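You operate a simulated robot arm through the tools that you are given. There is no shell and no other tool. Be economical: measure what you need, move in short steps, check, and stop when the job is done.

Carry out the task below with a simulated robot arm. There is one attempt and no reset: what you move stays moved.

JOB
Unbolt the cream box on the rails and draw the white board out.
Fine: set the blue switch to OUT for the push head and leave it so; bring the box back, open its lid and leave it open; the board rests on the railed plate. Where these are worked on the way, their far stop is far enough and under half their travel is too little: cream box on the rails.

The check looks at the end state, three seconds after you hand in, the way a careful person would. Anything else that was tipped, shoved, dropped, spilled or broken makes it a failure. A push-on lid holds only when it is set on centred and level and pressed home; a screw cap is set on level and turned clockwise until tight.

ROBOT AND FRAMES
A 7-joint arm with a two-finger parallel gripper, fixed in place. Base frame: the origin is at the foot of the arm, x ahead of it, y to its left, z up; the work surface is at about z = 86. Lengths are in cm, angles in degrees, forces in N, time in s.
With the tool pointing down near the work surface it reaches from about 24 to 68 cm from the base axis. Its first joint turns from -66.0 to 66.0 degrees. Payload 2.4 kg.
The TCP is the grasp point between the finger pads, 3 cm short of the fingertips. In the tool frame z runs along the fingers and y along their closing line. The gripper opens to 9.4 cm. The fingers are 2.8 cm wide and 1 cm thick; the gripper's body (5 by 9.6 cm) begins 5.5 cm behind the TCP.
Orientation is that of the tool frame in the base frame, as a unit quaternion [w, x, y, z]. With the fingers straight down and closing along the base's y, the tool's x points along the base's -x, its y along +y and its z along -z.

CONTROLS
- The arm moves only by the tool apply_moves. Its argument "rows" is a list of rows, each a list of 2 entries, a list of its own where there are three numbers: the shift along the tool's x, y, z in units of 30 mm (1.0 is 30 mm), then the turn, a rotation vector about the tool's x, y, z in units of 8 degrees (1.0 is 8 degrees). In form: [[[x, y, z], [rx, ry, rz]], ...]. A call has 1 to 20 rows; each row shifts and turns the commanded pose from where the row before left it, along the tool's axes as they then stand. "gripper" is the finger opening in m, from 0 to 0.094, set as the call begins (left out, the last holds). A call with a number of a shift or a turn outside -1 to 1 is refused whole. A row lasts 0.2 s, in which the tool goes at most 5 cm and 8.6 degrees; a call with a longer step from one row to the next is refused whole, and so is a gripper value outside its range. Where a pose cannot be reached the arm comes as near as it can. A force on the tool above 90 N (or 10 N above the force at the start of the call, whichever is more), or a blocked arm, ends the call early, and 0.2 s more pass. The fingers move at their own pace (about 15.3 cm/s each) and stop on an object; they squeeze with about 31 N. The grip force told is the motor's: it shows also when the fingers shut on nothing. Time passes only in rows, and 0.2 s behind the last, so rows that do not move let the fingers close. The reply holds the time, the measured pose of the TCP, the force on the tool along the base axes, the opening and the grip force, in the units named above and with some noise, with the torque about the TCP (base axes, N m) and any sound that the robot's microphone picked up.
- Cameras (640 x 400 px; columns grow to the right, rows downward): "scene" is fixed at [4.17, 47.74, 144.75]; the picture's right is [-0.73, -0.69, 0.00], its down [-0.37, 0.39, -0.84] and it looks along [0.58, -0.61, -0.54] (base axes); focal length 343 px, centre (320, 200). "wrist" rides on the gripper at [7.6, 1.4, -10.3] in the tool frame; the picture's right is [-0.18, 0.98, 0.00], its down [-0.75, -0.14, -0.64] and it looks along [-0.63, -0.12, 0.77] (tool axes); focal length 243 px, centre (320, 200). There is no depth. A picture from a camera that has moved, and an enlarged one, comes with that camera's place and axes in the base frame and with its lens.
- snapshot(camera): a new picture of that camera. The clock stands still meanwhile.
- zoom(camera, box): a new picture of the part [left, top, right, bottom] of that camera's present view, enlarged. The clock stands still meanwhile.
- hand_in(): hands the job in; it is judged then, once.

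Go step by step. Nothing tells you positions but the pictures and the camera data: compare them with the known pose of the tool, close in by small moves and look again before you grip or let go. The budget is 120 turns and 68 pictures, counting those below and the enlarged ones. Unless the task says otherwise, let go and move clear before handing in, and close with one line.

The tools are called after "Call:" as a command line: name --argument value ..., lists and objects as JSON in quotes. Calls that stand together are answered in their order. apply_moves: Moves the arm, as the interface text tells. Its arguments: {"type":"object","properties":{"rows":{"type":"array","items":{"type":"array"}},"gripper":{"type":"number"}},"required":["rows"]} The other tools are called the same way: snapshot (camera) takes a picture; zoom (camera, box) takes an enlarged picture of a part of a camera's view; hand_in () hands the job in.

At the start:

```text
clock: 0.0
ee_pos: [32.2, -9.67, 124.69]
orientation: [0.0, 0.0, 1.0, 0.001]
ft_force: [-0.7, -0.2, -1.4]
moment: [-0.01, -0.01, -0.01]
opening: 9.4
gripper_force: 0.0
```

scene: 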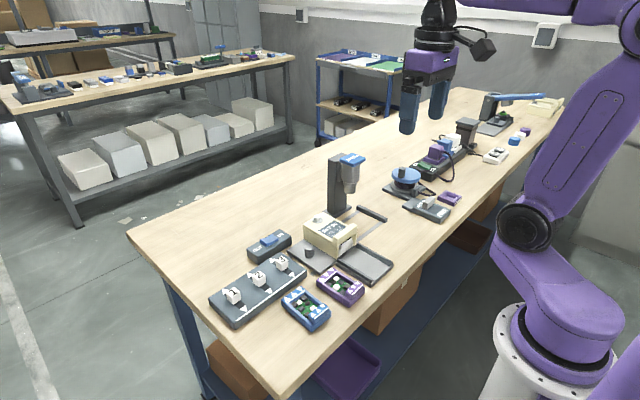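
wrist: 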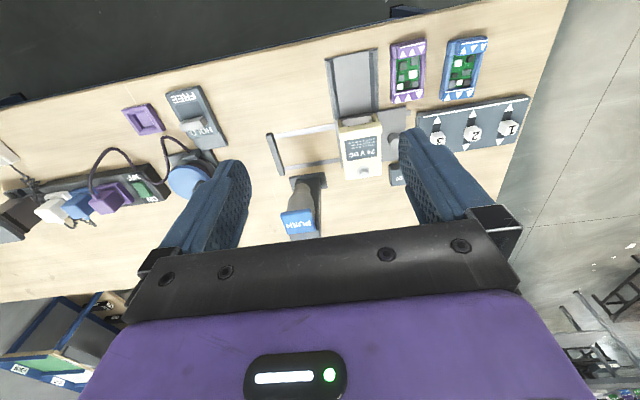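

I see a bench with a cream box on a railed plate, a push head post, a small blue switch block behind it. I will look closer first.

Call:
zoom --camera "scene" --box '[200, 140, 420, 340]'

Call:
zoom --camera "wrist" --box '[240, 20, 540, 240]'

Call:
zoom --camera "scene" --box '[380, 80, 570, 230]'

```text
2.00 times, centred on (310, 240) of scene
camera zoom: at [4.17, 47.74, 144.75], right [-0.73, -0.69, 0.0], down [-0.37, 0.39, -0.84], along [0.58, -0.61, -0.54], focal length 685 px, centre (340, 120)
```

zoom: 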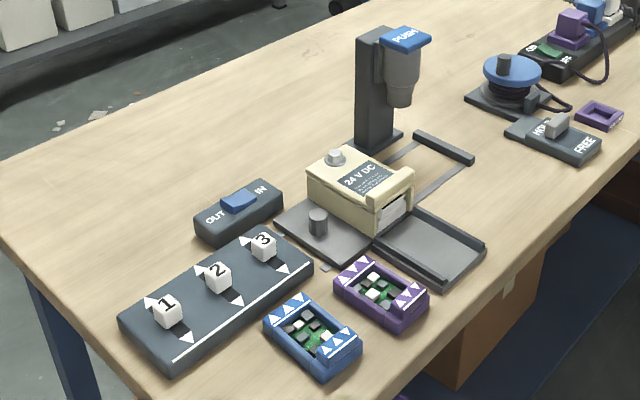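

```text
1.82 times, centred on (390, 130) of wrist
camera zoom: at [24.59, -8.2, 134.89], right [0.18, 0.98, 0.0], down [0.75, -0.14, 0.64], along [0.63, -0.12, -0.77], focal length 441 px, centre (193, 327)
```

zoom: 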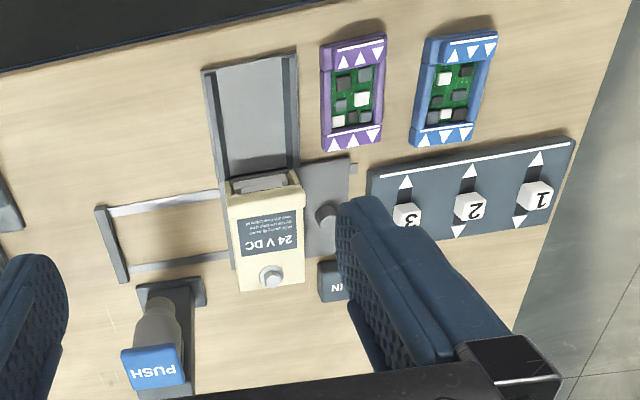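

```text
2.67 times, centred on (475, 155) of scene
camera zoom: at [4.17, 47.74, 144.75], right [-0.73, -0.69, 0.0], down [-0.37, 0.39, -0.84], along [0.58, -0.61, -0.54], focal length 914 px, centre (-93, 320)
```

zoom: 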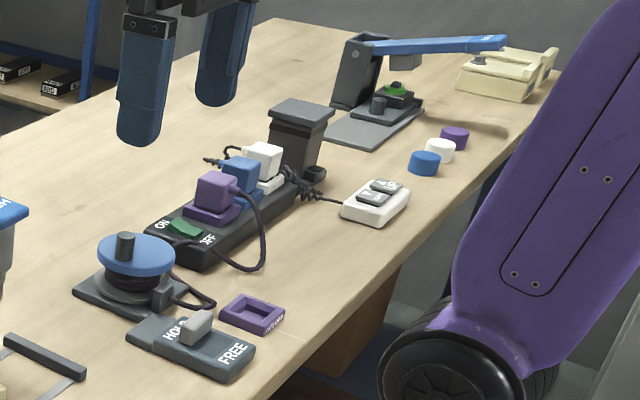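

The switch block sits near (59.5, 6.5), the box bolt near (54, -5, 92), the push head near (53, -17, 105). I move in for a closer view.

Call:
apply_moves --rows '[[[-0.92, 0.78, 0.85], [0, 0, 0]], [[-0.92, 0.78, 0.85], [0, 0, 0]], [[-0.92, 0.78, 0.85], [0, 0, 0]], [[-0.92, 0.78, 0.85], [0, 0, 0]], [[-0.92, 0.78, 0.85], [0, 0, 0]], [[0, 0, 0], [0, 0, 0]]]' --gripper 0.0

Call:
snapshot --camera "wrist"

```text
clock: 1.4
ee_pos: [45.75, 2.08, 111.86]
orientation: [0.0, 0.0, 1.0, 0.0]
ft_force: [0.0, 0.9, 0.2]
moment: [0.04, -0.02, -0.01]
opening: 0.0
gripper_force: 30.8
```

```text
62 pictures are left
camera wrist: at [38.18, 3.47, 122.07], right [0.18, 0.98, 0.0], down [0.75, -0.14, 0.64], along [0.63, -0.12, -0.77], focal length 243 px, centre (320, 200)
```

wrist: 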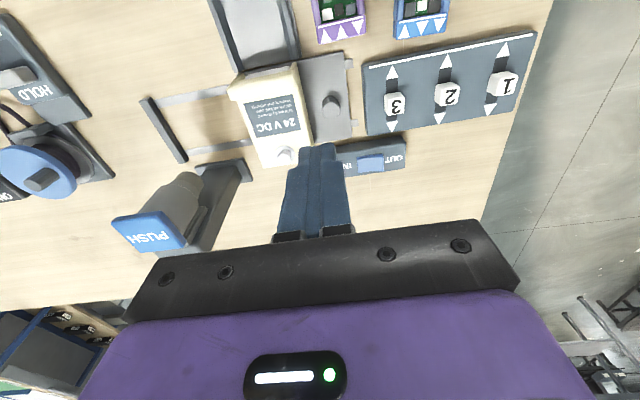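

Call:
zoom --camera "wrist" --box '[200, 0, 440, 190]'

Call:
zoom --camera "scene" --box '[235, 200, 345, 290]'

```text
2.11 times, centred on (320, 95) of wrist
camera zoom: at [38.18, 3.47, 122.07], right [0.18, 0.98, 0.0], down [0.75, -0.14, 0.64], along [0.63, -0.12, -0.77], focal length 511 px, centre (320, 421)
```

zoom: 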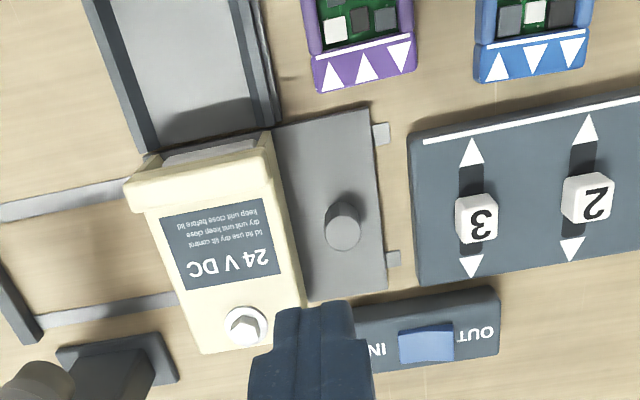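

```text
4.44 times, centred on (290, 245) of scene
camera zoom: at [4.17, 47.74, 144.75], right [-0.73, -0.69, 0.0], down [-0.37, 0.39, -0.84], along [0.58, -0.61, -0.54], focal length 1523 px, centre (453, 0)
```

zoom: 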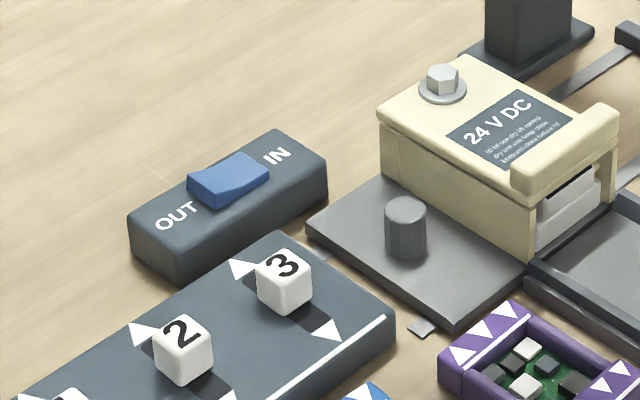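

The rocker is centred near (59.6, 7.4, 89) with the OUT half raised at +y. I go above the OUT half and look.

Call:
apply_moves --rows '[[[-0.769, 0.4, 0.93], [0, 0, 0]], [[-0.769, 0.4, 0.93], [0, 0, 0]], [[-0.769, 0.4, 0.93], [0, 0, 0]], [[-0.769, 0.4, 0.93], [0, 0, 0]], [[-0.769, 0.4, 0.93], [0, 0, 0]], [[-0.769, 0.4, 0.93], [0, 0, 0]], [[0, 0, 0], [0, 0, 0]]]'

Call:
zoom --camera "scene" --box '[220, 190, 360, 290]'

Call:
snapshot --camera "wrist"

```text
clock: 3.0
ee_pos: [60.18, 9.34, 95.35]
orientation: [0.0, 0.0, 1.0, 0.0]
ft_force: [-0.2, -0.3, -0.2]
moment: [-0.03, -0.02, 0.02]
opening: 0.01
gripper_force: 31.2
```

```text
4.00 times, centred on (290, 240) of scene
camera zoom: at [4.17, 47.74, 144.75], right [-0.73, -0.69, 0.0], down [-0.37, 0.39, -0.84], along [0.58, -0.61, -0.54], focal length 1370 px, centre (440, 40)
```

zoom: 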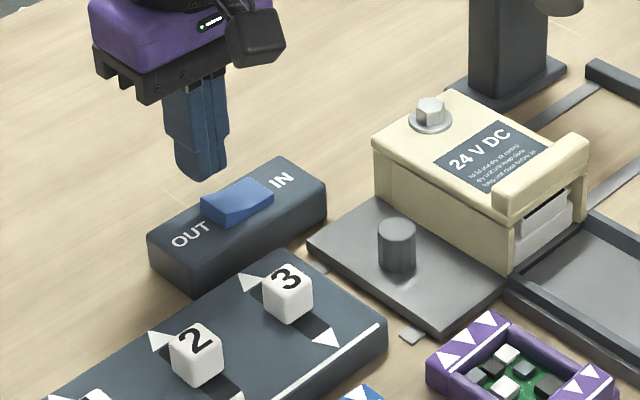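

```text
58 pictures are left
camera wrist: at [52.49, 10.78, 105.54], right [0.18, 0.98, 0.0], down [0.75, -0.14, 0.64], along [0.63, -0.12, -0.77], focal length 243 px, centre (320, 200)
```

wrist: 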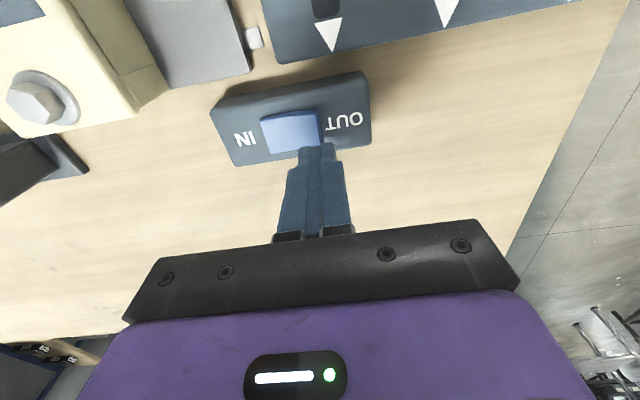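

The rocker's raised OUT end is at about (59.4, 9.5). I shift slightly and press down in small steps.

Call:
apply_moves --rows '[[[0.27, -0.13, 0], [0, 0, 0]], [[0, 0, 0.3], [0, 0, 0]], [[0, 0, 0.2], [0, 0, 0]], [[0, 0, 0.1], [0, 0, 0]], [[0, 0, 0.1], [0, 0, 0]]]'

Call:
zoom --camera "scene" --box '[220, 190, 360, 290]'

```text
clock: 4.2
ee_pos: [59.16, 8.9, 93.16]
orientation: [0.001, 0.0, 1.0, 0.0]
ft_force: [-0.5, -0.6, 1.4]
moment: [0.02, -0.01, 0.02]
opening: 0.0
gripper_force: 30.6
```

```text
4.00 times, centred on (290, 240) of scene
camera zoom: at [4.17, 47.74, 144.75], right [-0.73, -0.69, 0.0], down [-0.37, 0.39, -0.84], along [0.58, -0.61, -0.54], focal length 1370 px, centre (440, 40)
```

zoom: 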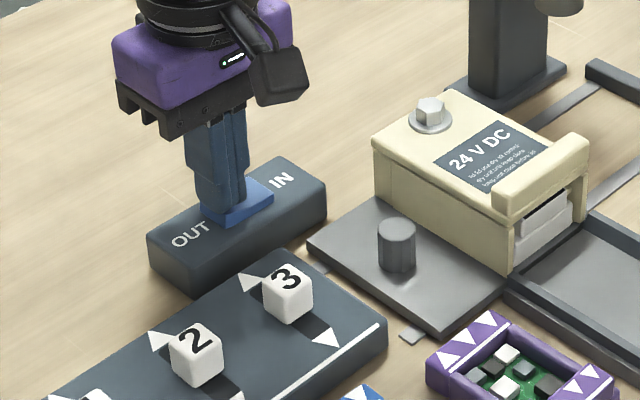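

The tip is about at contact; I keep pressing.

Call:
apply_moves --rows '[[[0, 0, 0.1], [0, 0, 0]], [[0, 0, 0.1], [0, 0, 0]], [[0, 0, 0.1], [0, 0, 0]], [[0, 0, 0], [0, 0, 0]]]'

Call:
zoom --camera "scene" --box '[220, 190, 360, 290]'

```text
clock: 5.2
ee_pos: [59.05, 9.0, 92.76]
orientation: [0.004, 0.001, 1.0, 0.0]
ft_force: [-19.5, -0.1, 60.5]
moment: [-0.53, 0.7, -0.19]
opening: 0.0
gripper_force: 31.3
heard: click
```

```text
4.00 times, centred on (290, 240) of scene
camera zoom: at [4.0, 47.72, 144.76], right [-0.73, -0.69, 0.0], down [-0.37, 0.39, -0.84], along [0.58, -0.61, -0.54], focal length 1370 px, centre (440, 40)
```

zoom: 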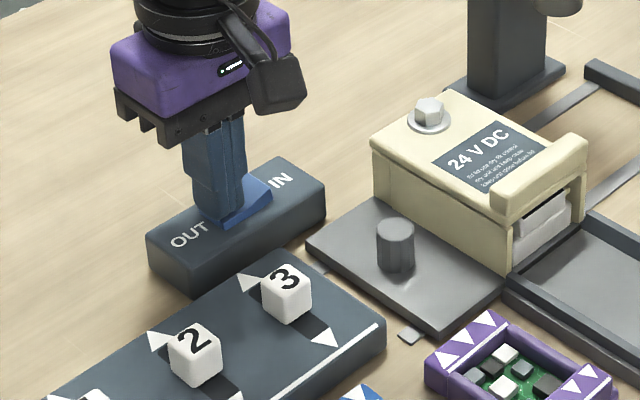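

Click heard and the rocker flipped to OUT. The carriage post is at about (49.2, 2.9, top 90); I lift and go above it with fingers partly open.

Call:
apply_moves --rows '[[[0, 0, -0.9], [0, 0, 0]], [[0, 0, -0.9], [0, 0, 0]], [[0.83, -0.5, -0.1], [0, 0, 0]], [[0.83, -0.5, 0], [0, 0, 0]], [[0.83, -0.5, 0], [0, 0, 0]], [[0.83, -0.5, 0], [0, 0, 0]], [[0, 0, 0], [0, 0, 0]]]'

Call:
apply_moves --rows '[[[0, 0, 0], [0, 0, 0]]]' --gripper 0.044

Call:
snapshot --camera "wrist"

Call:
zoom --camera "scene" --box '[220, 150, 400, 290]'

```text
clock: 6.8
ee_pos: [49.09, 2.96, 98.14]
orientation: [0.0, 0.0, 1.0, 0.0]
ft_force: [0.7, 0.1, 0.0]
moment: [0.0, 0.01, -0.03]
opening: 0.01
gripper_force: 30.9
```

```text
clock: 7.2
ee_pos: [49.08, 2.95, 98.14]
orientation: [0.0, 0.0, 1.0, 0.0]
ft_force: [0.3, 0.2, -0.2]
moment: [0.02, -0.03, 0.01]
opening: 4.41
gripper_force: 0.1
```

```text
55 pictures are left
camera wrist: at [41.5, 4.49, 108.28], right [0.18, 0.98, 0.0], down [0.75, -0.14, 0.64], along [0.63, -0.12, -0.77], focal length 243 px, centre (320, 200)
```

wrist: 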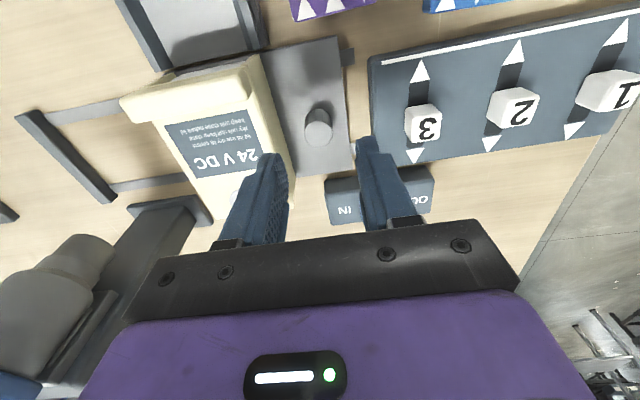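

```text
2.86 times, centred on (310, 220) of scene
camera zoom: at [4.17, 47.74, 144.75], right [-0.73, -0.69, 0.0], down [-0.37, 0.39, -0.84], along [0.58, -0.61, -0.54], focal length 979 px, centre (349, 143)
```

zoom: 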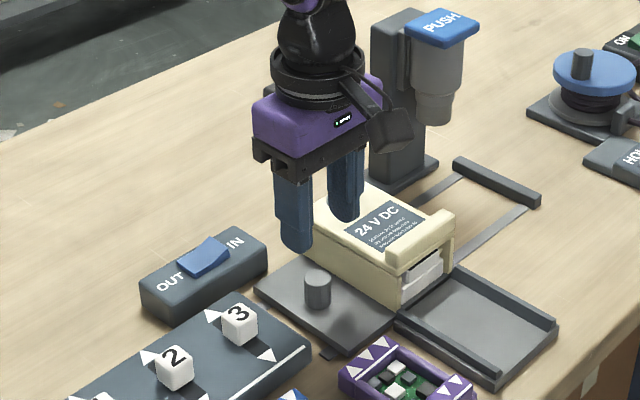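

I measure the gap between box side and post before lowering.

Call:
zoom --camera "wrist" --box '[160, 30, 400, 180]'

```text
2.67 times, centred on (280, 105) of wrist
camera zoom: at [41.5, 4.49, 108.28], right [0.18, 0.98, 0.0], down [0.75, -0.14, 0.64], along [0.63, -0.12, -0.77], focal length 647 px, centre (427, 453)
```

zoom: 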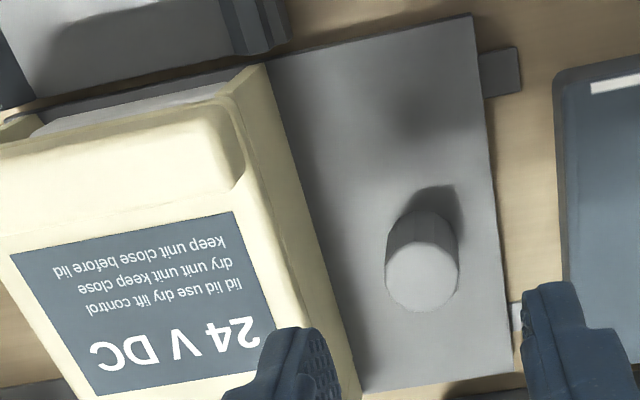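

The post axis is near (49.6, 2.8); the gap to the box is about 2.4 cm. I set 3.6 cm opening and lower to straddle the post.

Call:
apply_moves --rows '[[[-0.17, -0.05, 0], [0, 0, 0]], [[0, 0, 0.8], [0, 0, 0]], [[0, 0, 0.8], [0, 0, 0]], [[0, 0, 0.4], [0, 0, 0]], [[0, 0, 0.2], [0, 0, 0]], [[0, 0, 0.15], [0, 0, 0]], [[0, 0, 0], [0, 0, 0]]]' --gripper 0.036

Call:
zoom --camera "scene" --box '[240, 190, 380, 290]'

Call:
zoom --camera "wrist" --box '[220, 40, 420, 240]'

```text
clock: 8.8
ee_pos: [49.67, 2.77, 90.8]
orientation: [-0.001, 0.0, 1.0, 0.0]
ft_force: [-0.7, -0.6, 0.0]
moment: [-0.01, -0.01, -0.05]
opening: 3.58
gripper_force: 0.1
```

```text
4.00 times, centred on (310, 240) of scene
camera zoom: at [4.17, 47.74, 144.75], right [-0.73, -0.69, 0.0], down [-0.37, 0.39, -0.84], along [0.58, -0.61, -0.54], focal length 1370 px, centre (360, 40)
```

zoom: 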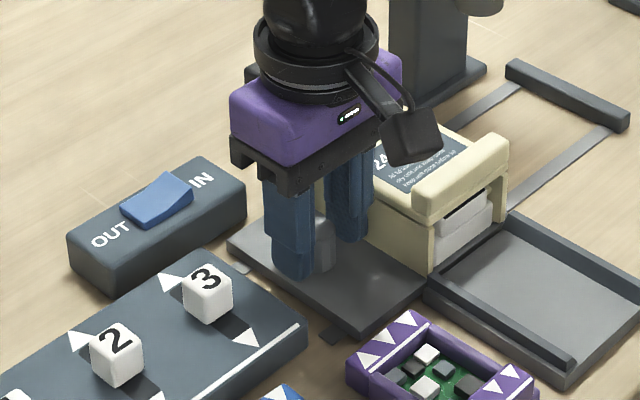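

```text
2.00 times, centred on (320, 140) of wrist
camera zoom: at [42.0, 4.22, 101.01], right [0.18, 0.98, 0.0], down [0.75, -0.14, 0.64], along [0.63, -0.12, -0.77], focal length 485 px, centre (320, 320)
```

zoom: 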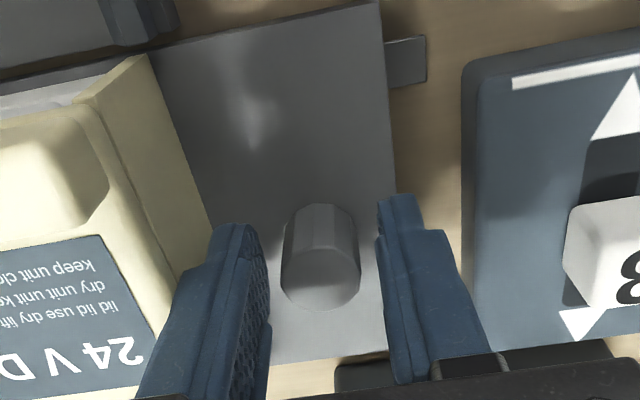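

The fingers straddle the post; I close.

Call:
apply_moves --rows '[[[0, 0, 0], [0, 0, 0]], [[0, 0, 0], [0, 0, 0]]]' --gripper 0.0

Call:
apply_moves --rows '[[[0, -0.2, 0], [0, 0, 0]], [[0, -0.4, 0], [0, 0, 0]], [[0, -0.4, 0], [0, 0, 0]], [[0, 0, 0], [0, 0, 0]]]'

Call:
snapshot --camera "scene"

```text
clock: 9.4
ee_pos: [49.52, 2.8, 90.8]
orientation: [0.0, 0.0, 1.0, 0.0]
ft_force: [0.5, -4.9, -1.6]
moment: [0.32, -0.05, 0.03]
opening: 2.36
gripper_force: 44.6
```

```text
clock: 10.4
ee_pos: [49.68, -0.36, 90.74]
orientation: [0.0, 0.001, 1.0, 0.0]
ft_force: [1.5, -1.2, -10.7]
moment: [0.31, 0.11, 0.18]
opening: 2.32
gripper_force: 45.1
```

```text
50 pictures are left
```

scene: 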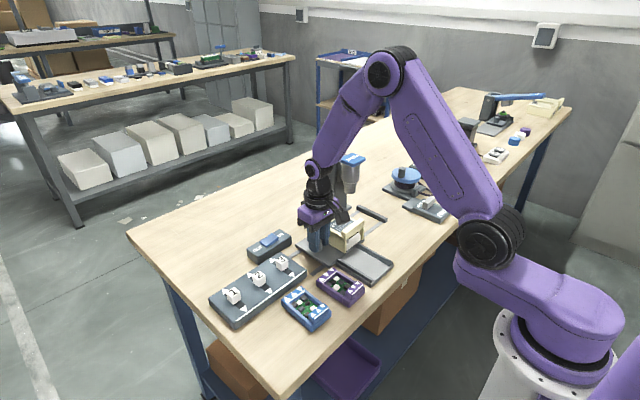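

The carriage follows. I continue toward the push head.

Call:
apply_moves --rows '[[[0, -0.4, 0], [0, 0, 0]], [[0, -0.4, 0], [0, 0, 0]], [[0, -0.4, 0], [0, 0, 0]], [[0, -0.4, 0], [0, 0, 0]], [[0, -0.4, 0], [0, 0, 0]], [[0, 0, 0], [0, 0, 0]]]'

Call:
zoom --camera "scene" --box '[240, 130, 420, 290]'

```text
clock: 11.8
ee_pos: [49.59, -6.31, 90.88]
orientation: [-0.001, 0.001, 1.0, 0.0]
ft_force: [-1.2, -1.4, -16.0]
moment: [0.37, -1.01, 0.01]
opening: 2.34
gripper_force: 45.7
```

```text
2.50 times, centred on (330, 210) of scene
camera zoom: at [4.19, 47.73, 144.75], right [-0.73, -0.69, 0.0], down [-0.37, 0.39, -0.84], along [0.58, -0.61, -0.54], focal length 857 px, centre (295, 175)
```

zoom: 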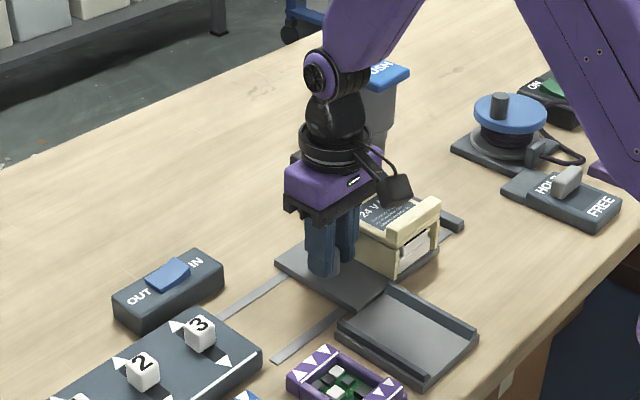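

About 3 cm remain; I check clearance between the hand and the head.

Call:
snapshot --camera "wrist"

```text
48 pictures are left
camera wrist: at [42.01, -4.85, 101.03], right [0.19, 0.98, 0.0], down [0.75, -0.14, 0.64], along [0.63, -0.12, -0.77], focal length 243 px, centre (320, 200)
```

wrist: 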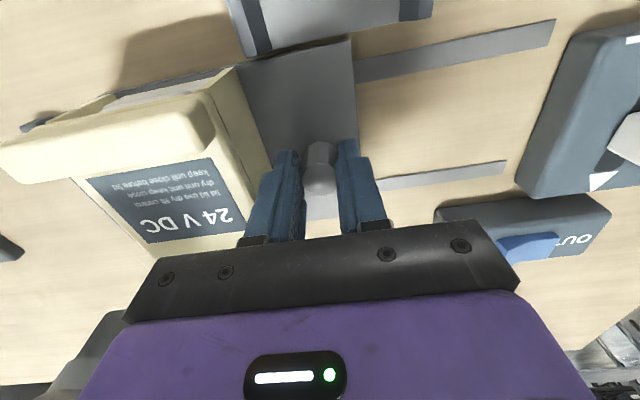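

To keep the hand clear of the head, I release and finish by pushing the post from its +y side with closed fingers.

Call:
apply_moves --rows '[[[0, 0, 0], [0, 0, 0]], [[0, 0, 0], [0, 0, 0]], [[0, 0, -0.8], [0, 0, 0]], [[0, 0, -0.6], [0, 0, 0]], [[0, 0.87, 0], [0, 0, 0]]]' --gripper 0.036

Call:
apply_moves --rows '[[[0, 0, 0], [0, 0, 0]], [[0, 0, 0], [0, 0, 0]], [[0, 0, 0.7], [0, 0, 0]], [[0, 0, 0.7], [0, 0, 0]], [[0, 0, 0], [0, 0, 0]]]' --gripper 0.0

Call:
apply_moves --rows '[[[0, -0.2, 0], [0, 0, 0]], [[0, -0.2, 0], [0, 0, 0]], [[0, -0.3, 0], [0, 0, 0]], [[0, -0.3, 0], [0, 0, 0]], [[0, -0.2, 0], [0, 0, 0]], [[0, 0, 0], [0, 0, 0]]]'

Call:
zoom --camera "scene" --box '[260, 130, 420, 270]'

```text
clock: 13.0
ee_pos: [49.65, -3.85, 95.12]
orientation: [0.001, 0.0, 1.0, 0.0]
ft_force: [-0.3, -0.4, -0.3]
moment: [-0.01, -0.02, -0.02]
opening: 3.58
gripper_force: 0.0
```

```text
clock: 14.2
ee_pos: [49.55, -3.85, 90.7]
orientation: [0.0, 0.0, 1.0, -0.001]
ft_force: [0.7, 0.8, 0.3]
moment: [-0.01, 0.02, 0.01]
opening: 0.0
gripper_force: 31.0
```

```text
clock: 15.6
ee_pos: [49.67, -7.35, 90.87]
orientation: [0.0, 0.0, 1.0, 0.0]
ft_force: [0.0, 0.3, 0.7]
moment: [-0.02, -0.01, 0.01]
opening: 0.0
gripper_force: 30.9
```

```text
2.86 times, centred on (340, 200) of scene
camera zoom: at [4.17, 47.74, 144.75], right [-0.73, -0.69, 0.0], down [-0.37, 0.39, -0.84], along [0.58, -0.61, -0.54], focal length 979 px, centre (263, 200)
```

zoom: 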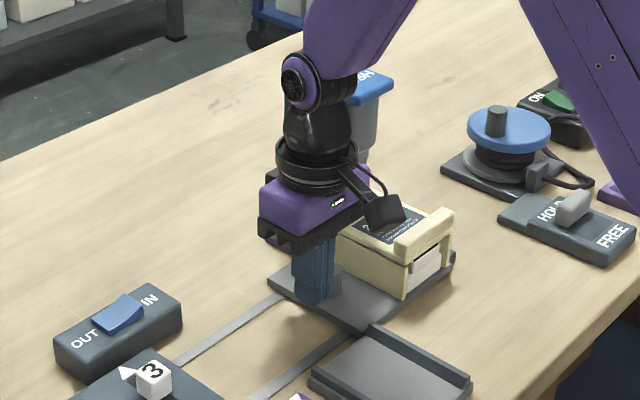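

Still moving freely; I push on to the stop.

Call:
apply_moves --rows '[[[0, -0.2, 0], [0, 0, 0]], [[0, -0.2, 0], [0, 0, 0]], [[0, -0.2, 0], [0, 0, 0]], [[0, -0.1, 0], [0, 0, 0]], [[0, -0.1, 0], [0, 0, 0]], [[0, 0, 0], [0, 0, 0]]]'

Call:
zoom --camera "scene" --box '[260, 130, 420, 270]'

```text
clock: 17.0
ee_pos: [49.56, -8.32, 90.89]
orientation: [-0.002, -0.01, 1.0, 0.003]
ft_force: [-5.0, 60.5, -5.2]
moment: [1.19, 0.09, 0.14]
opening: 0.0
gripper_force: 31.3
```

```text
2.86 times, centred on (340, 200) of scene
camera zoom: at [4.16, 47.9, 144.69], right [-0.73, -0.69, 0.0], down [-0.37, 0.39, -0.84], along [0.58, -0.61, -0.54], focal length 979 px, centre (263, 200)
```

zoom: 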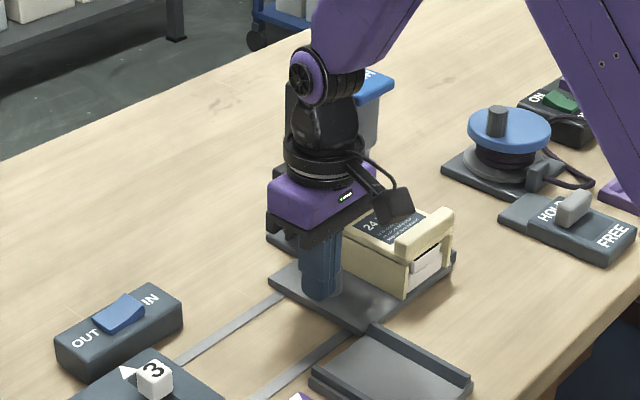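

60 N against the stop: the carriage is at its far end. I back off, rise and look at the head alignment.

Call:
apply_moves --rows '[[[0, 0.5, 0], [0, 0, 0]], [[0, 0.3, -0.9], [0, 0, 0]], [[0.5, 0, -1], [0, 0, 0]], [[0.5, 0, -1], [0, 0, 0]], [[0.5, 0, -1], [0, 0, 0]], [[0.5, 0, -1], [0, 0, 0]], [[0.5, 0, -1], [0, 0, 0]], [[0.5, 0, -1], [0, 0, 0]], [[0, 0, 0], [0, 0, 0]]]'

Call:
snapshot --camera "wrist"

Call:
zoom --camera "scene" --box '[280, 140, 400, 260]'

```text
clock: 19.0
ee_pos: [40.79, -7.31, 111.59]
orientation: [0.0, -0.001, 1.0, 0.0]
ft_force: [0.7, 0.0, -0.3]
moment: [0.02, 0.01, -0.02]
opening: 0.0
gripper_force: 31.1
```

```text
45 pictures are left
camera wrist: at [33.06, -5.86, 121.83], right [0.18, 0.98, 0.0], down [0.75, -0.14, 0.64], along [0.63, -0.12, -0.77], focal length 243 px, centre (320, 200)
```

wrist: 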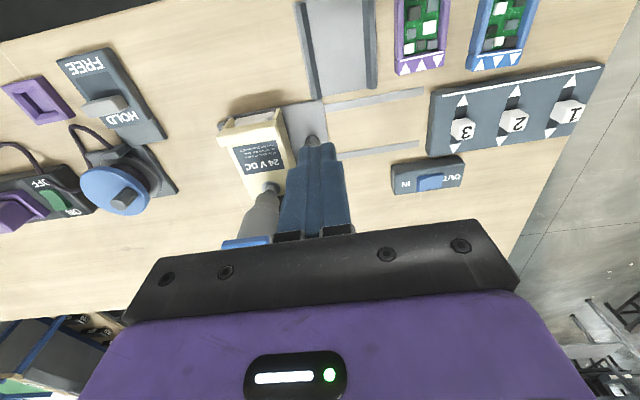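

```text
3.33 times, centred on (340, 200) of scene
camera zoom: at [4.17, 47.74, 144.75], right [-0.73, -0.69, 0.0], down [-0.37, 0.39, -0.84], along [0.58, -0.61, -0.54], focal length 1142 px, centre (253, 200)
```

zoom: 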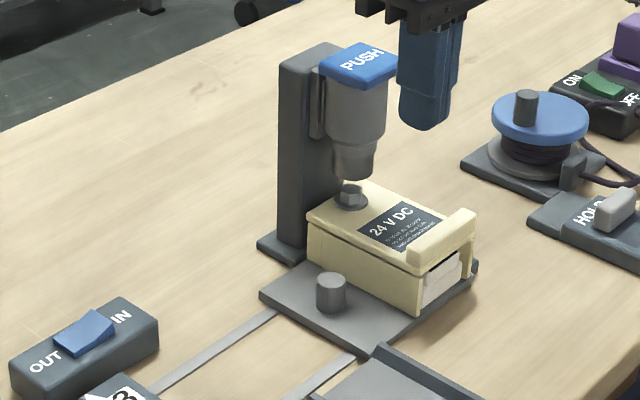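

The head sits right over the bolt. I move the closed fingers above the PUSH cap.

Call:
apply_moves --rows '[[[0, 0, -0.8], [0, 0, 0]], [[-0.83, -0.667, 0], [0, 0, 0]], [[-0.83, -0.667, 0], [0, 0, 0]], [[-0.83, -0.667, 0], [0, 0, 0]], [[-0.83, -0.667, 0], [0, 0, 0]], [[-0.83, -0.667, 0], [0, 0, 0]], [[0, 0, 0], [0, 0, 0]]]'

Call:
snapshot --camera "wrist"

Call:
zoom --camera "scene" --box '[290, 100, 410, 240]'

```text
clock: 20.6
ee_pos: [52.92, -17.51, 114.16]
orientation: [0.0, 0.0, 1.0, 0.0]
ft_force: [0.1, -0.1, 0.4]
moment: [-0.03, 0.02, -0.01]
opening: 0.0
gripper_force: 31.3
```

```text
43 pictures are left
camera wrist: at [45.35, -16.0, 124.27], right [0.18, 0.98, 0.0], down [0.75, -0.14, 0.64], along [0.63, -0.12, -0.77], focal length 243 px, centre (320, 200)
```

wrist: 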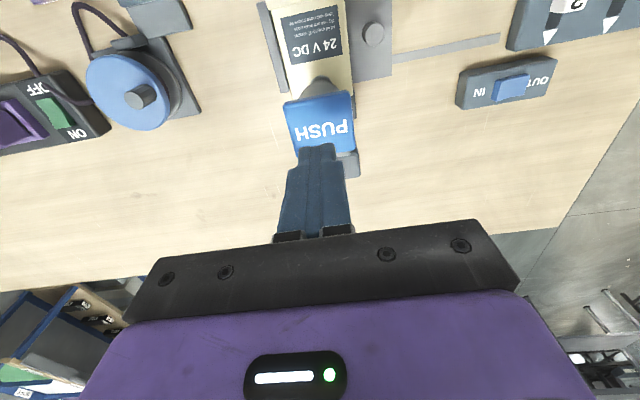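

```text
2.86 times, centred on (350, 170) of scene
camera zoom: at [4.17, 47.74, 144.75], right [-0.73, -0.69, 0.0], down [-0.37, 0.39, -0.84], along [0.58, -0.61, -0.54], focal length 979 px, centre (234, 286)
```

zoom: 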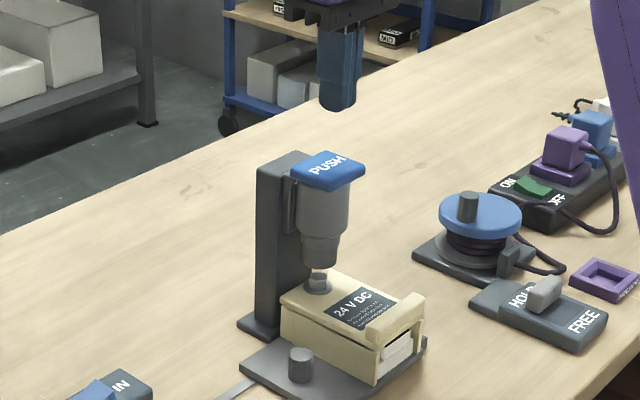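

The cap centre is about (53.2, -17.5, 104). I lower to just above it, then press in small steps.

Call:
apply_moves --rows '[[[0.15, 0, 0.8], [0, 0, 0]], [[0, 0, 0.8], [0, 0, 0]], [[0, 0, 0.4], [0, 0, 0]], [[0, 0, 0.2], [0, 0, 0]], [[0, 0, 0.2], [0, 0, 0]], [[0, 0, 0], [0, 0, 0]]]'

Call:
apply_moves --rows '[[[0, 0, 0.2], [0, 0, 0]], [[0, 0, 0.2], [0, 0, 0]], [[0, 0, 0.2], [0, 0, 0]], [[0, 0, 0], [0, 0, 0]]]'

Call:
zoom --camera "scene" --box '[290, 120, 410, 240]'

```text
clock: 22.0
ee_pos: [52.59, -17.37, 106.8]
orientation: [0.0, 0.0, 1.0, 0.0]
ft_force: [-0.7, -0.3, 2.9]
moment: [0.0, 0.04, 0.02]
opening: 0.0
gripper_force: 30.9
```

```text
clock: 22.9
ee_pos: [52.63, -17.37, 106.22]
orientation: [0.007, 0.0, 1.0, -0.003]
ft_force: [-12.8, 4.9, 24.8]
moment: [0.19, 0.71, -0.02]
opening: 0.0
gripper_force: 31.1
stopped in row 4: the force on the tool passed its limit at 94 N (the readings are from after the stop); the commanded pose is now the measured one
```

```text
3.33 times, centred on (350, 180) of scene
camera zoom: at [4.08, 47.77, 144.74], right [-0.73, -0.69, 0.0], down [-0.37, 0.39, -0.84], along [0.58, -0.61, -0.54], focal length 1142 px, centre (220, 267)
```

zoom: 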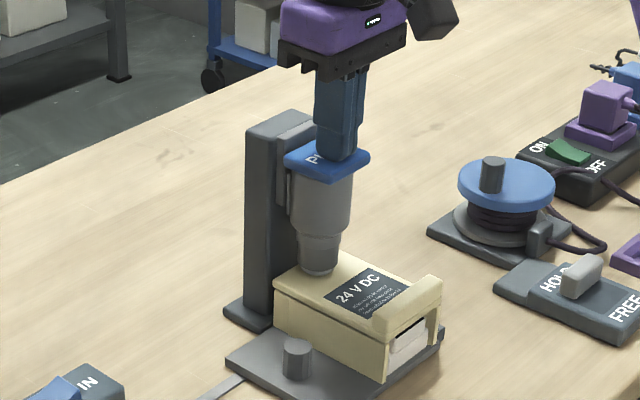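

The head is down on the bolt. I press gently a bit more and hold while it works.

Call:
apply_moves --rows '[[[0, 0, 0.07], [0, 0, 0]], [[0, 0, 0], [0, 0, 0]], [[0, 0, 0], [0, 0, 0]], [[0, 0, 0], [0, 0, 0]], [[0, 0, 0], [0, 0, 0]], [[0, 0, 0], [0, 0, 0]], [[0, 0, 0], [0, 0, 0]], [[0, 0, 0], [0, 0, 0]], [[0, 0, 0], [0, 0, 0]], [[0, 0, 0], [0, 0, 0]]]'

```text
clock: 23.9
ee_pos: [52.63, -17.33, 106.66]
orientation: [0.011, 0.0, 1.0, -0.004]
ft_force: [-13.4, 5.0, 24.4]
moment: [0.27, 0.72, -0.02]
opening: 0.0
gripper_force: 30.7
stopped in row 5: the force on the tool passed its limit at 92 N (the readings are from after the stop); the commanded pose is now the measured one
```

The tool is being pushed up, as though the bolt is coming out. I hold again and look.

Call:
apply_moves --rows '[[[0, 0, 0], [0, 0, 0]], [[0, 0, 0], [0, 0, 0]], [[0, 0, 0], [0, 0, 0]], [[0, 0, 0], [0, 0, 0]], [[0, 0, 0], [0, 0, 0]], [[0, 0, 0], [0, 0, 0]]]'

Call:
zoom --camera "scene" --box '[290, 120, 410, 240]'

```text
clock: 25.3
ee_pos: [52.59, -17.39, 107.18]
orientation: [0.016, 0.001, 1.0, -0.006]
ft_force: [-23.5, 9.3, 74.8]
moment: [0.37, 1.68, -0.19]
opening: 0.0
gripper_force: 30.7
```

```text
3.33 times, centred on (350, 180) of scene
camera zoom: at [3.97, 47.81, 144.73], right [-0.73, -0.69, 0.0], down [-0.37, 0.39, -0.84], along [0.58, -0.61, -0.54], focal length 1142 px, centre (220, 267)
```

zoom: 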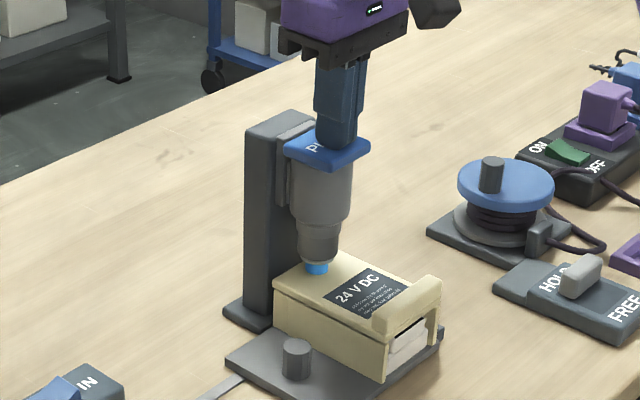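

The bolt is risen, showing a blue collar. I keep holding to see if it completes.

Call:
apply_moves --rows '[[[0, 0, 0], [0, 0, 0]], [[0, 0, 0], [0, 0, 0]], [[0, 0, 0], [0, 0, 0]], [[0, 0, 0], [0, 0, 0]], [[0, 0, 0], [0, 0, 0]], [[0, 0, 0], [0, 0, 0]], [[0, 0, 0], [0, 0, 0]], [[0, 0, 0], [0, 0, 0]]]'

```text
clock: 27.1
ee_pos: [52.66, -17.3, 107.29]
orientation: [0.016, 0.0, 1.0, -0.006]
ft_force: [-23.2, 8.9, 75.5]
moment: [0.34, 1.66, -0.16]
opening: 0.0
gripper_force: 31.1
```

It has stopped changing. I release the head, rise and look at the bolt.

Call:
apply_moves --rows '[[[0, 0, -0.5], [0, 0, 0]], [[0, 0, -0.8], [0, 0, 0]], [[0, 0, -0.8], [0, 0, 0]], [[0.5, 0.5, -0.5], [0, 0, 0]], [[0, 0, 0], [0, 0, 0]]]'

Call:
zoom --camera "scene" --box '[290, 140, 390, 240]'

```text
clock: 28.3
ee_pos: [51.01, -15.86, 114.34]
orientation: [0.01, 0.0, 1.0, -0.003]
ft_force: [0.8, 0.4, 0.3]
moment: [0.0, 0.0, -0.01]
opening: 0.0
gripper_force: 31.3
```

```text
4.00 times, centred on (340, 190) of scene
camera zoom: at [4.17, 47.74, 144.75], right [-0.73, -0.69, 0.0], down [-0.37, 0.39, -0.84], along [0.58, -0.61, -0.54], focal length 1370 px, centre (240, 240)
```

zoom: 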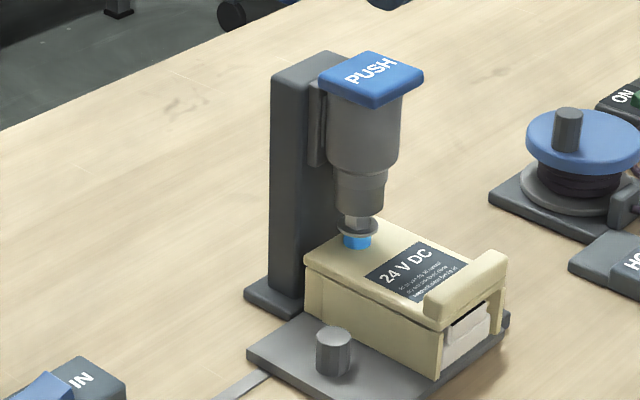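

The bolt is raised and captive. To drag the carriage back without hitting the cap, I will turn the gripper 90° so it is slim in y, above the post.

Call:
apply_moves --rows '[[[0.23, 1, 0], [-0.043, 0.143, 0]], [[0.23, 1, 0], [0, 0, 0]], [[0, 0, 0], [0, 0, 1]], [[0, 0, 0], [0, 0, 1]], [[0, 0, 0], [0, 0, 1]], [[0, 0, 0], [0, 0, 1]], [[0, 0, 0], [0, 0, 1]], [[0, 0, 0], [0, 0, 1]], [[0, 0, 0], [0, 0, 1]], [[0, 0, 0], [0, 0, 1]], [[0, 0, 0], [0, 0, 1]], [[0, 0, 0], [0, 0, 1]], [[0, 0, 0], [0, 0, 1]], [[0, 0, 0], [0, 0, 0.25]], [[0, 0, 0], [0, 0, 0]]]' --gripper 0.05

Call:
snapshot --camera "wrist"

```text
clock: 31.5
ee_pos: [49.78, -9.78, 114.35]
orientation: [0.002, 0.707, 0.707, 0.0]
ft_force: [-0.3, -0.1, 0.5]
moment: [0.02, 0.0, 0.01]
opening: 5.02
gripper_force: 0.0
```

```text
38 pictures are left
camera wrist: at [51.13, -2.13, 124.37], right [0.98, -0.19, 0.0], down [-0.14, -0.75, 0.64], along [-0.12, -0.63, -0.77], focal length 243 px, centre (320, 200)
```

wrist: 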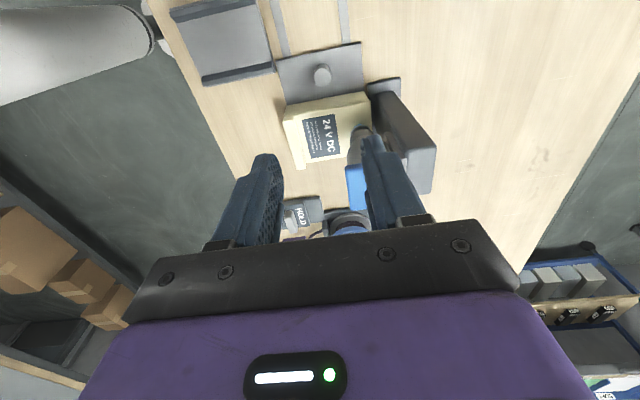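

The post is at (49.8, -9.5). I descend over it with the turned gripper, stopping just above to verify.

Call:
apply_moves --rows '[[[0.1, 0, 0.9], [0, 0, 0]], [[0, 0, 0.9], [0, 0, 0]], [[0, 0, 0.9], [0, 0, 0]], [[0, 0, 0.9], [0, 0, 0]], [[0, 0, 0.9], [0, 0, 0]], [[0, 0, 0.9], [0, 0, 0]], [[0, 0, 0.5], [0, 0, 0]], [[0, 0, 0], [0, 0, 0]]]'

Call:
zoom --camera "wrist" --box '[160, 20, 480, 240]'

```text
clock: 33.3
ee_pos: [49.84, -9.47, 96.61]
orientation: [0.0, 0.708, 0.706, 0.0]
ft_force: [0.5, -0.6, -0.7]
moment: [0.0, -0.01, -0.07]
opening: 5.02
gripper_force: 0.1
```

```text
1.82 times, centred on (320, 130) of wrist
camera zoom: at [51.19, -1.8, 106.78], right [0.98, -0.18, 0.0], down [-0.14, -0.75, 0.64], along [-0.12, -0.63, -0.77], focal length 441 px, centre (320, 327)
```

zoom: 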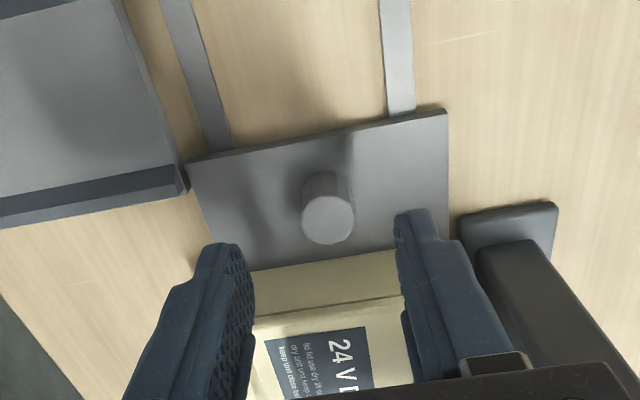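

Aligned well; I lower fully and grip the post.

Call:
apply_moves --rows '[[[-0.1, 0, 0.7], [0, 0, 0]], [[0, 0, 0.7], [0, 0, 0]], [[0, 0, 0.4], [0, 0, 0]], [[0, 0, 0.13], [0, 0, 0]], [[0, 0, 0], [0, 0, 0]]]'

Call:
apply_moves --rows '[[[0, 0, 0], [0, 0, 0]], [[0, 0, 0], [0, 0, 0]], [[0, 0, 0], [0, 0, 0]]]' --gripper 0.0

Call:
apply_moves --rows '[[[0.2, 0, 0], [0, 0, 0]], [[0.3, 0, 0], [0, 0, 0]], [[0.3, 0, 0], [0, 0, 0]], [[0, 0, 0], [0, 0, 0]]]'

Call:
zoom --camera "scene" --box '[280, 140, 400, 260]'

```text
clock: 34.5
ee_pos: [49.93, -9.89, 90.89]
orientation: [0.0, 0.708, 0.707, 0.0]
ft_force: [-0.1, 0.1, 0.5]
moment: [-0.02, 0.05, 0.0]
opening: 4.99
gripper_force: 0.1
```

```text
clock: 35.3
ee_pos: [50.02, -9.77, 90.82]
orientation: [0.002, 0.707, 0.707, 0.001]
ft_force: [12.2, -0.8, -8.2]
moment: [-0.09, 0.21, 0.05]
opening: 2.39
gripper_force: 45.2
```

```text
clock: 36.3
ee_pos: [49.99, -7.44, 90.87]
orientation: [0.002, 0.707, 0.707, 0.001]
ft_force: [15.6, 1.5, 16.9]
moment: [0.05, 0.19, -0.04]
opening: 2.36
gripper_force: 45.1
```

```text
3.33 times, centred on (340, 200) of scene
camera zoom: at [4.18, 47.75, 144.74], right [-0.73, -0.69, 0.0], down [-0.37, 0.39, -0.84], along [0.58, -0.61, -0.54], focal length 1142 px, centre (253, 200)
```

zoom: 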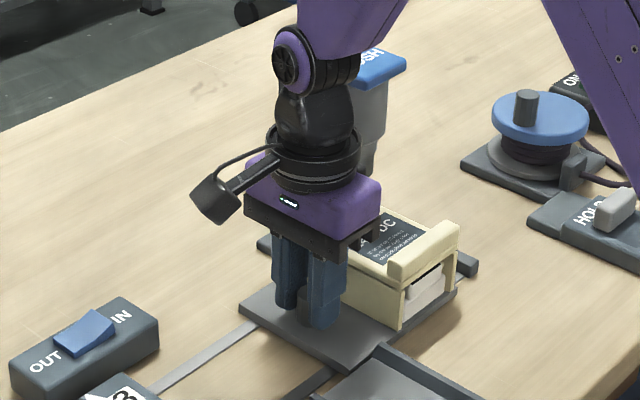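

The carriage slides back. I continue to its home stop near y = 2.8.

Call:
apply_moves --rows '[[[0.4, 0, 0], [0, 0, 0]], [[0.4, 0, 0], [0, 0, 0]], [[0.4, 0, 0], [0, 0, 0]], [[0.4, 0, 0], [0, 0, 0]], [[0.4, 0, 0], [0, 0, 0]], [[0.4, 0, 0], [0, 0, 0]], [[0.4, 0, 0], [0, 0, 0]], [[0.3, 0, 0], [0, 0, 0]], [[0.2, 0, 0], [0, 0, 0]], [[0.2, 0, 0], [0, 0, 0]], [[0, 0, 0], [0, 0, 0]]]'

Call:
snapshot --camera "wrist"

Call:
zoom --camera "scene" --box '[220, 170, 380, 290]'

```text
clock: 38.7
ee_pos: [50.05, 3.18, 90.73]
orientation: [0.004, 0.707, 0.707, 0.002]
ft_force: [15.5, 3.2, 22.2]
moment: [0.14, 0.2, 0.12]
opening: 2.36
gripper_force: 44.5
```

```text
35 pictures are left
camera wrist: at [51.29, 10.76, 100.94], right [0.98, -0.18, 0.01], down [-0.15, -0.75, 0.64], along [-0.11, -0.63, -0.77], focal length 243 px, centre (320, 200)
```

wrist: 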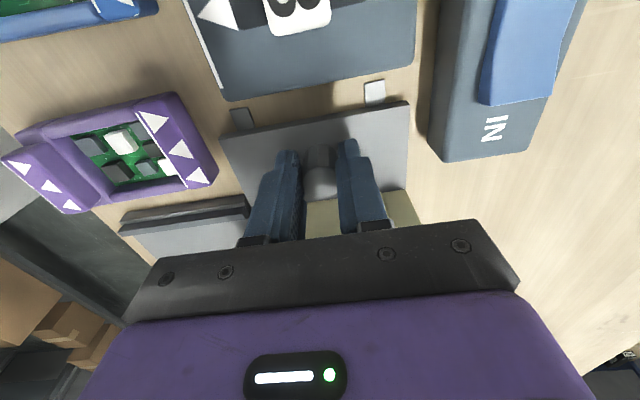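

```text
3.33 times, centred on (300, 230) of scene
camera zoom: at [4.17, 47.75, 144.74], right [-0.73, -0.69, 0.0], down [-0.37, 0.39, -0.84], along [0.58, -0.61, -0.54], focal length 1142 px, centre (387, 100)
```

zoom: 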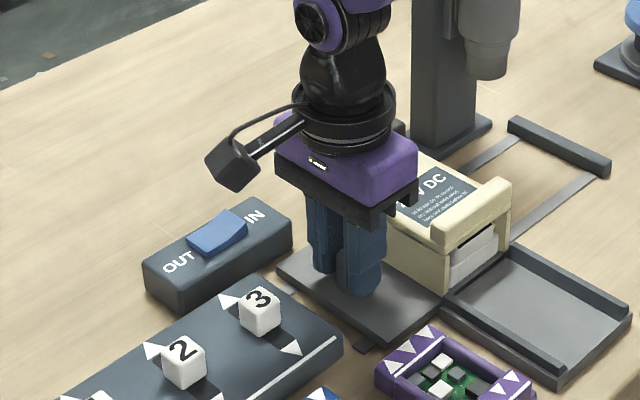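

I nudge a bit further to confirm the home stop.

Call:
apply_moves --rows '[[[0.1, 0, 0], [0, 0, 0]], [[0.1, 0, 0], [0, 0, 0]], [[0, 0, 0], [0, 0, 0]]]'

Call:
zoom --camera "scene" --box '[220, 170, 380, 290]'

```text
clock: 39.5
ee_pos: [49.92, 3.24, 90.69]
orientation: [0.004, 0.708, 0.706, 0.002]
ft_force: [13.7, -26.5, 25.4]
moment: [-1.13, 0.25, -0.04]
opening: 2.36
gripper_force: 45.2
```

```text
3.33 times, centred on (300, 230) of scene
camera zoom: at [4.17, 47.67, 144.77], right [-0.73, -0.69, 0.0], down [-0.37, 0.39, -0.84], along [0.58, -0.61, -0.54], focal length 1142 px, centre (387, 100)
```

zoom: 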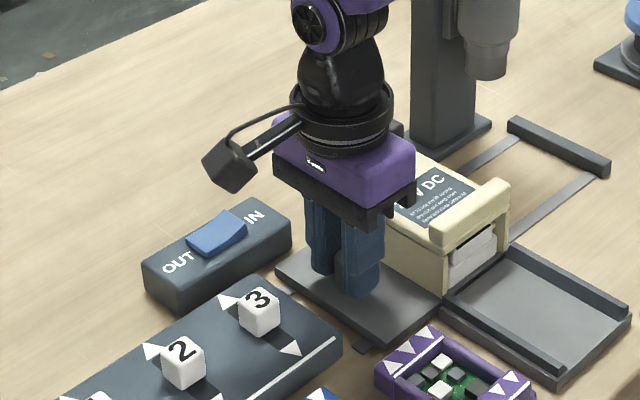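

Home stop confirmed (about 26 N). I release, rise and turn back, then view the box closely.

Call:
apply_moves --rows '[[[-0.15, 0, 0], [0, 0, 0]], [[0, 0, 0], [0, 0, 0]], [[0, 0, -0.7], [0, 0, 0]], [[0, 0, -0.9], [0, 0, 0]], [[0, 0, -0.9], [0, 0, 0]], [[0, -0.9, -0.9], [0, 0, 0]], [[0, -0.9, -0.6], [0, 0, 0]], [[0, -0.9, -0.6], [0, 0, 0]]]' --gripper 0.05

Call:
apply_moves --rows '[[[0, 0, 0], [0, 0, -1]], [[0, 0, 0], [0, 0, -1]], [[0, 0, 0], [0, 0, -1]], [[0, 0, 0], [0, 0, -1]], [[0, 0, 0], [0, 0, -1]], [[0, 0, 0], [0, 0, -1]], [[0, 0, 0], [0, 0, -1]], [[0, 0, 0], [0, 0, -1]], [[0, 0, 0], [0, 0, -1]], [[0, 0, 0], [0, 0, -1]], [[0, 0, 0], [0, 0, -1]], [[0, 0, 0], [0, 0, -0.25]], [[0, -0.6, 0], [0, 0, 0]], [[0, -0.6, 0], [0, 0, 0]], [[0, -0.6, 0], [0, 0, 0]], [[0, 0, 0], [0, 0, 0]]]'

Call:
zoom --camera "wrist" --box '[180, 0, 460, 175]'

Call:
zoom --camera "scene" --box '[290, 195, 370, 275]'

```text
clock: 41.3
ee_pos: [41.54, 3.01, 104.59]
orientation: [0.001, 0.708, 0.707, 0.0]
ft_force: [-0.1, 0.1, 1.3]
moment: [0.01, 0.03, 0.01]
opening: 5.0
gripper_force: 0.1
```

```text
clock: 44.7
ee_pos: [41.69, -2.22, 104.5]
orientation: [0.001, 0.0, 1.0, -0.001]
ft_force: [0.1, 0.3, 0.0]
moment: [-0.01, -0.01, 0.01]
opening: 5.0
gripper_force: 0.0
```

```text
2.29 times, centred on (320, 88) of wrist
camera zoom: at [34.03, -0.77, 114.66], right [0.18, 0.98, 0.0], down [0.75, -0.14, 0.64], along [0.63, -0.12, -0.77], focal length 555 px, centre (320, 457)
```

zoom: 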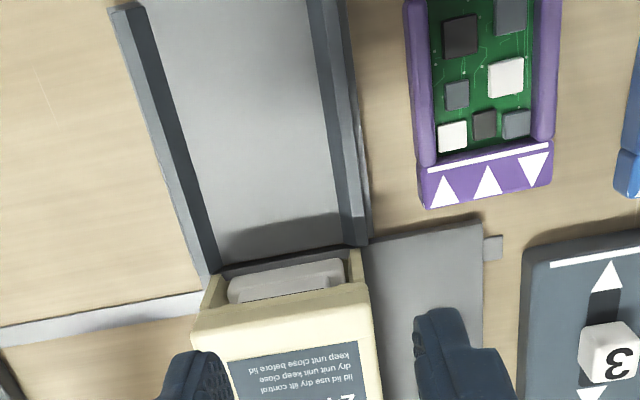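

```text
5.00 times, centred on (330, 235) of scene
camera zoom: at [4.17, 47.74, 144.75], right [-0.73, -0.69, 0.0], down [-0.37, 0.39, -0.84], along [0.58, -0.61, -0.54], focal length 1713 px, centre (270, 25)
```

zoom: 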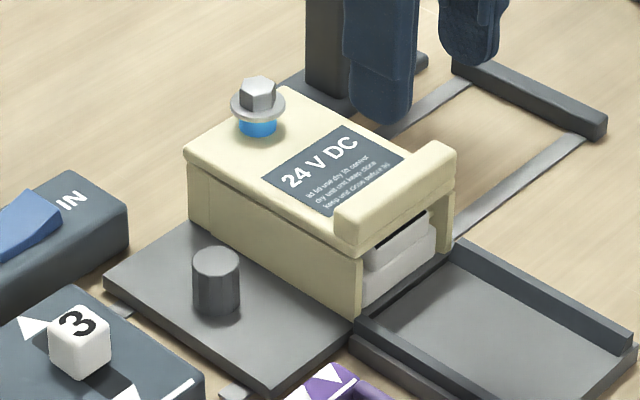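

The lid seems hinged at the far (+x) end with a raised lip at the near end. I tilt the tool to look at the front of the box nearly level.

Call:
apply_moves --rows '[[[0.6, 0, 0], [0, 0, 0]], [[0.6, 0, 0], [0, -1, 0]], [[0.6, 0, 0], [0, -1, 0]], [[0, 0, 0], [0, -1, 0]], [[0, 0, 0], [0, -1, 0]], [[0, 0, 0], [0, -1, 0]], [[0.5, 0, 0.6], [0, 0, 0]], [[0.5, 0, 0.6], [0, 0, 0]], [[0, 0, 0], [0, 0, 0]]]' --gripper 0.0

Call:
snapshot --camera "wrist"

```text
clock: 46.7
ee_pos: [36.9, -1.67, 99.5]
orientation: [0.318, -0.002, 0.948, 0.009]
ft_force: [-0.3, 0.7, -0.6]
moment: [-0.01, -0.02, -0.01]
opening: 0.0
gripper_force: 30.7
out of reach, approached as far as the arm can: row 3, 4
```

```text
30 pictures are left
camera wrist: at [24.58, -0.38, 102.99], right [0.14, 0.98, 0.13], down [0.22, -0.15, 0.96], along [0.97, -0.11, -0.23], focal length 243 px, centre (320, 200)
```

wrist: 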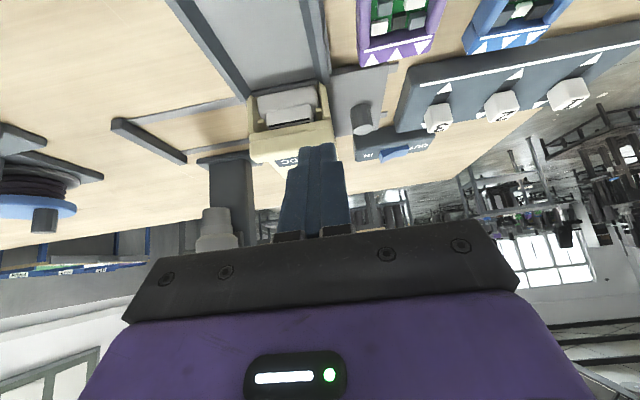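

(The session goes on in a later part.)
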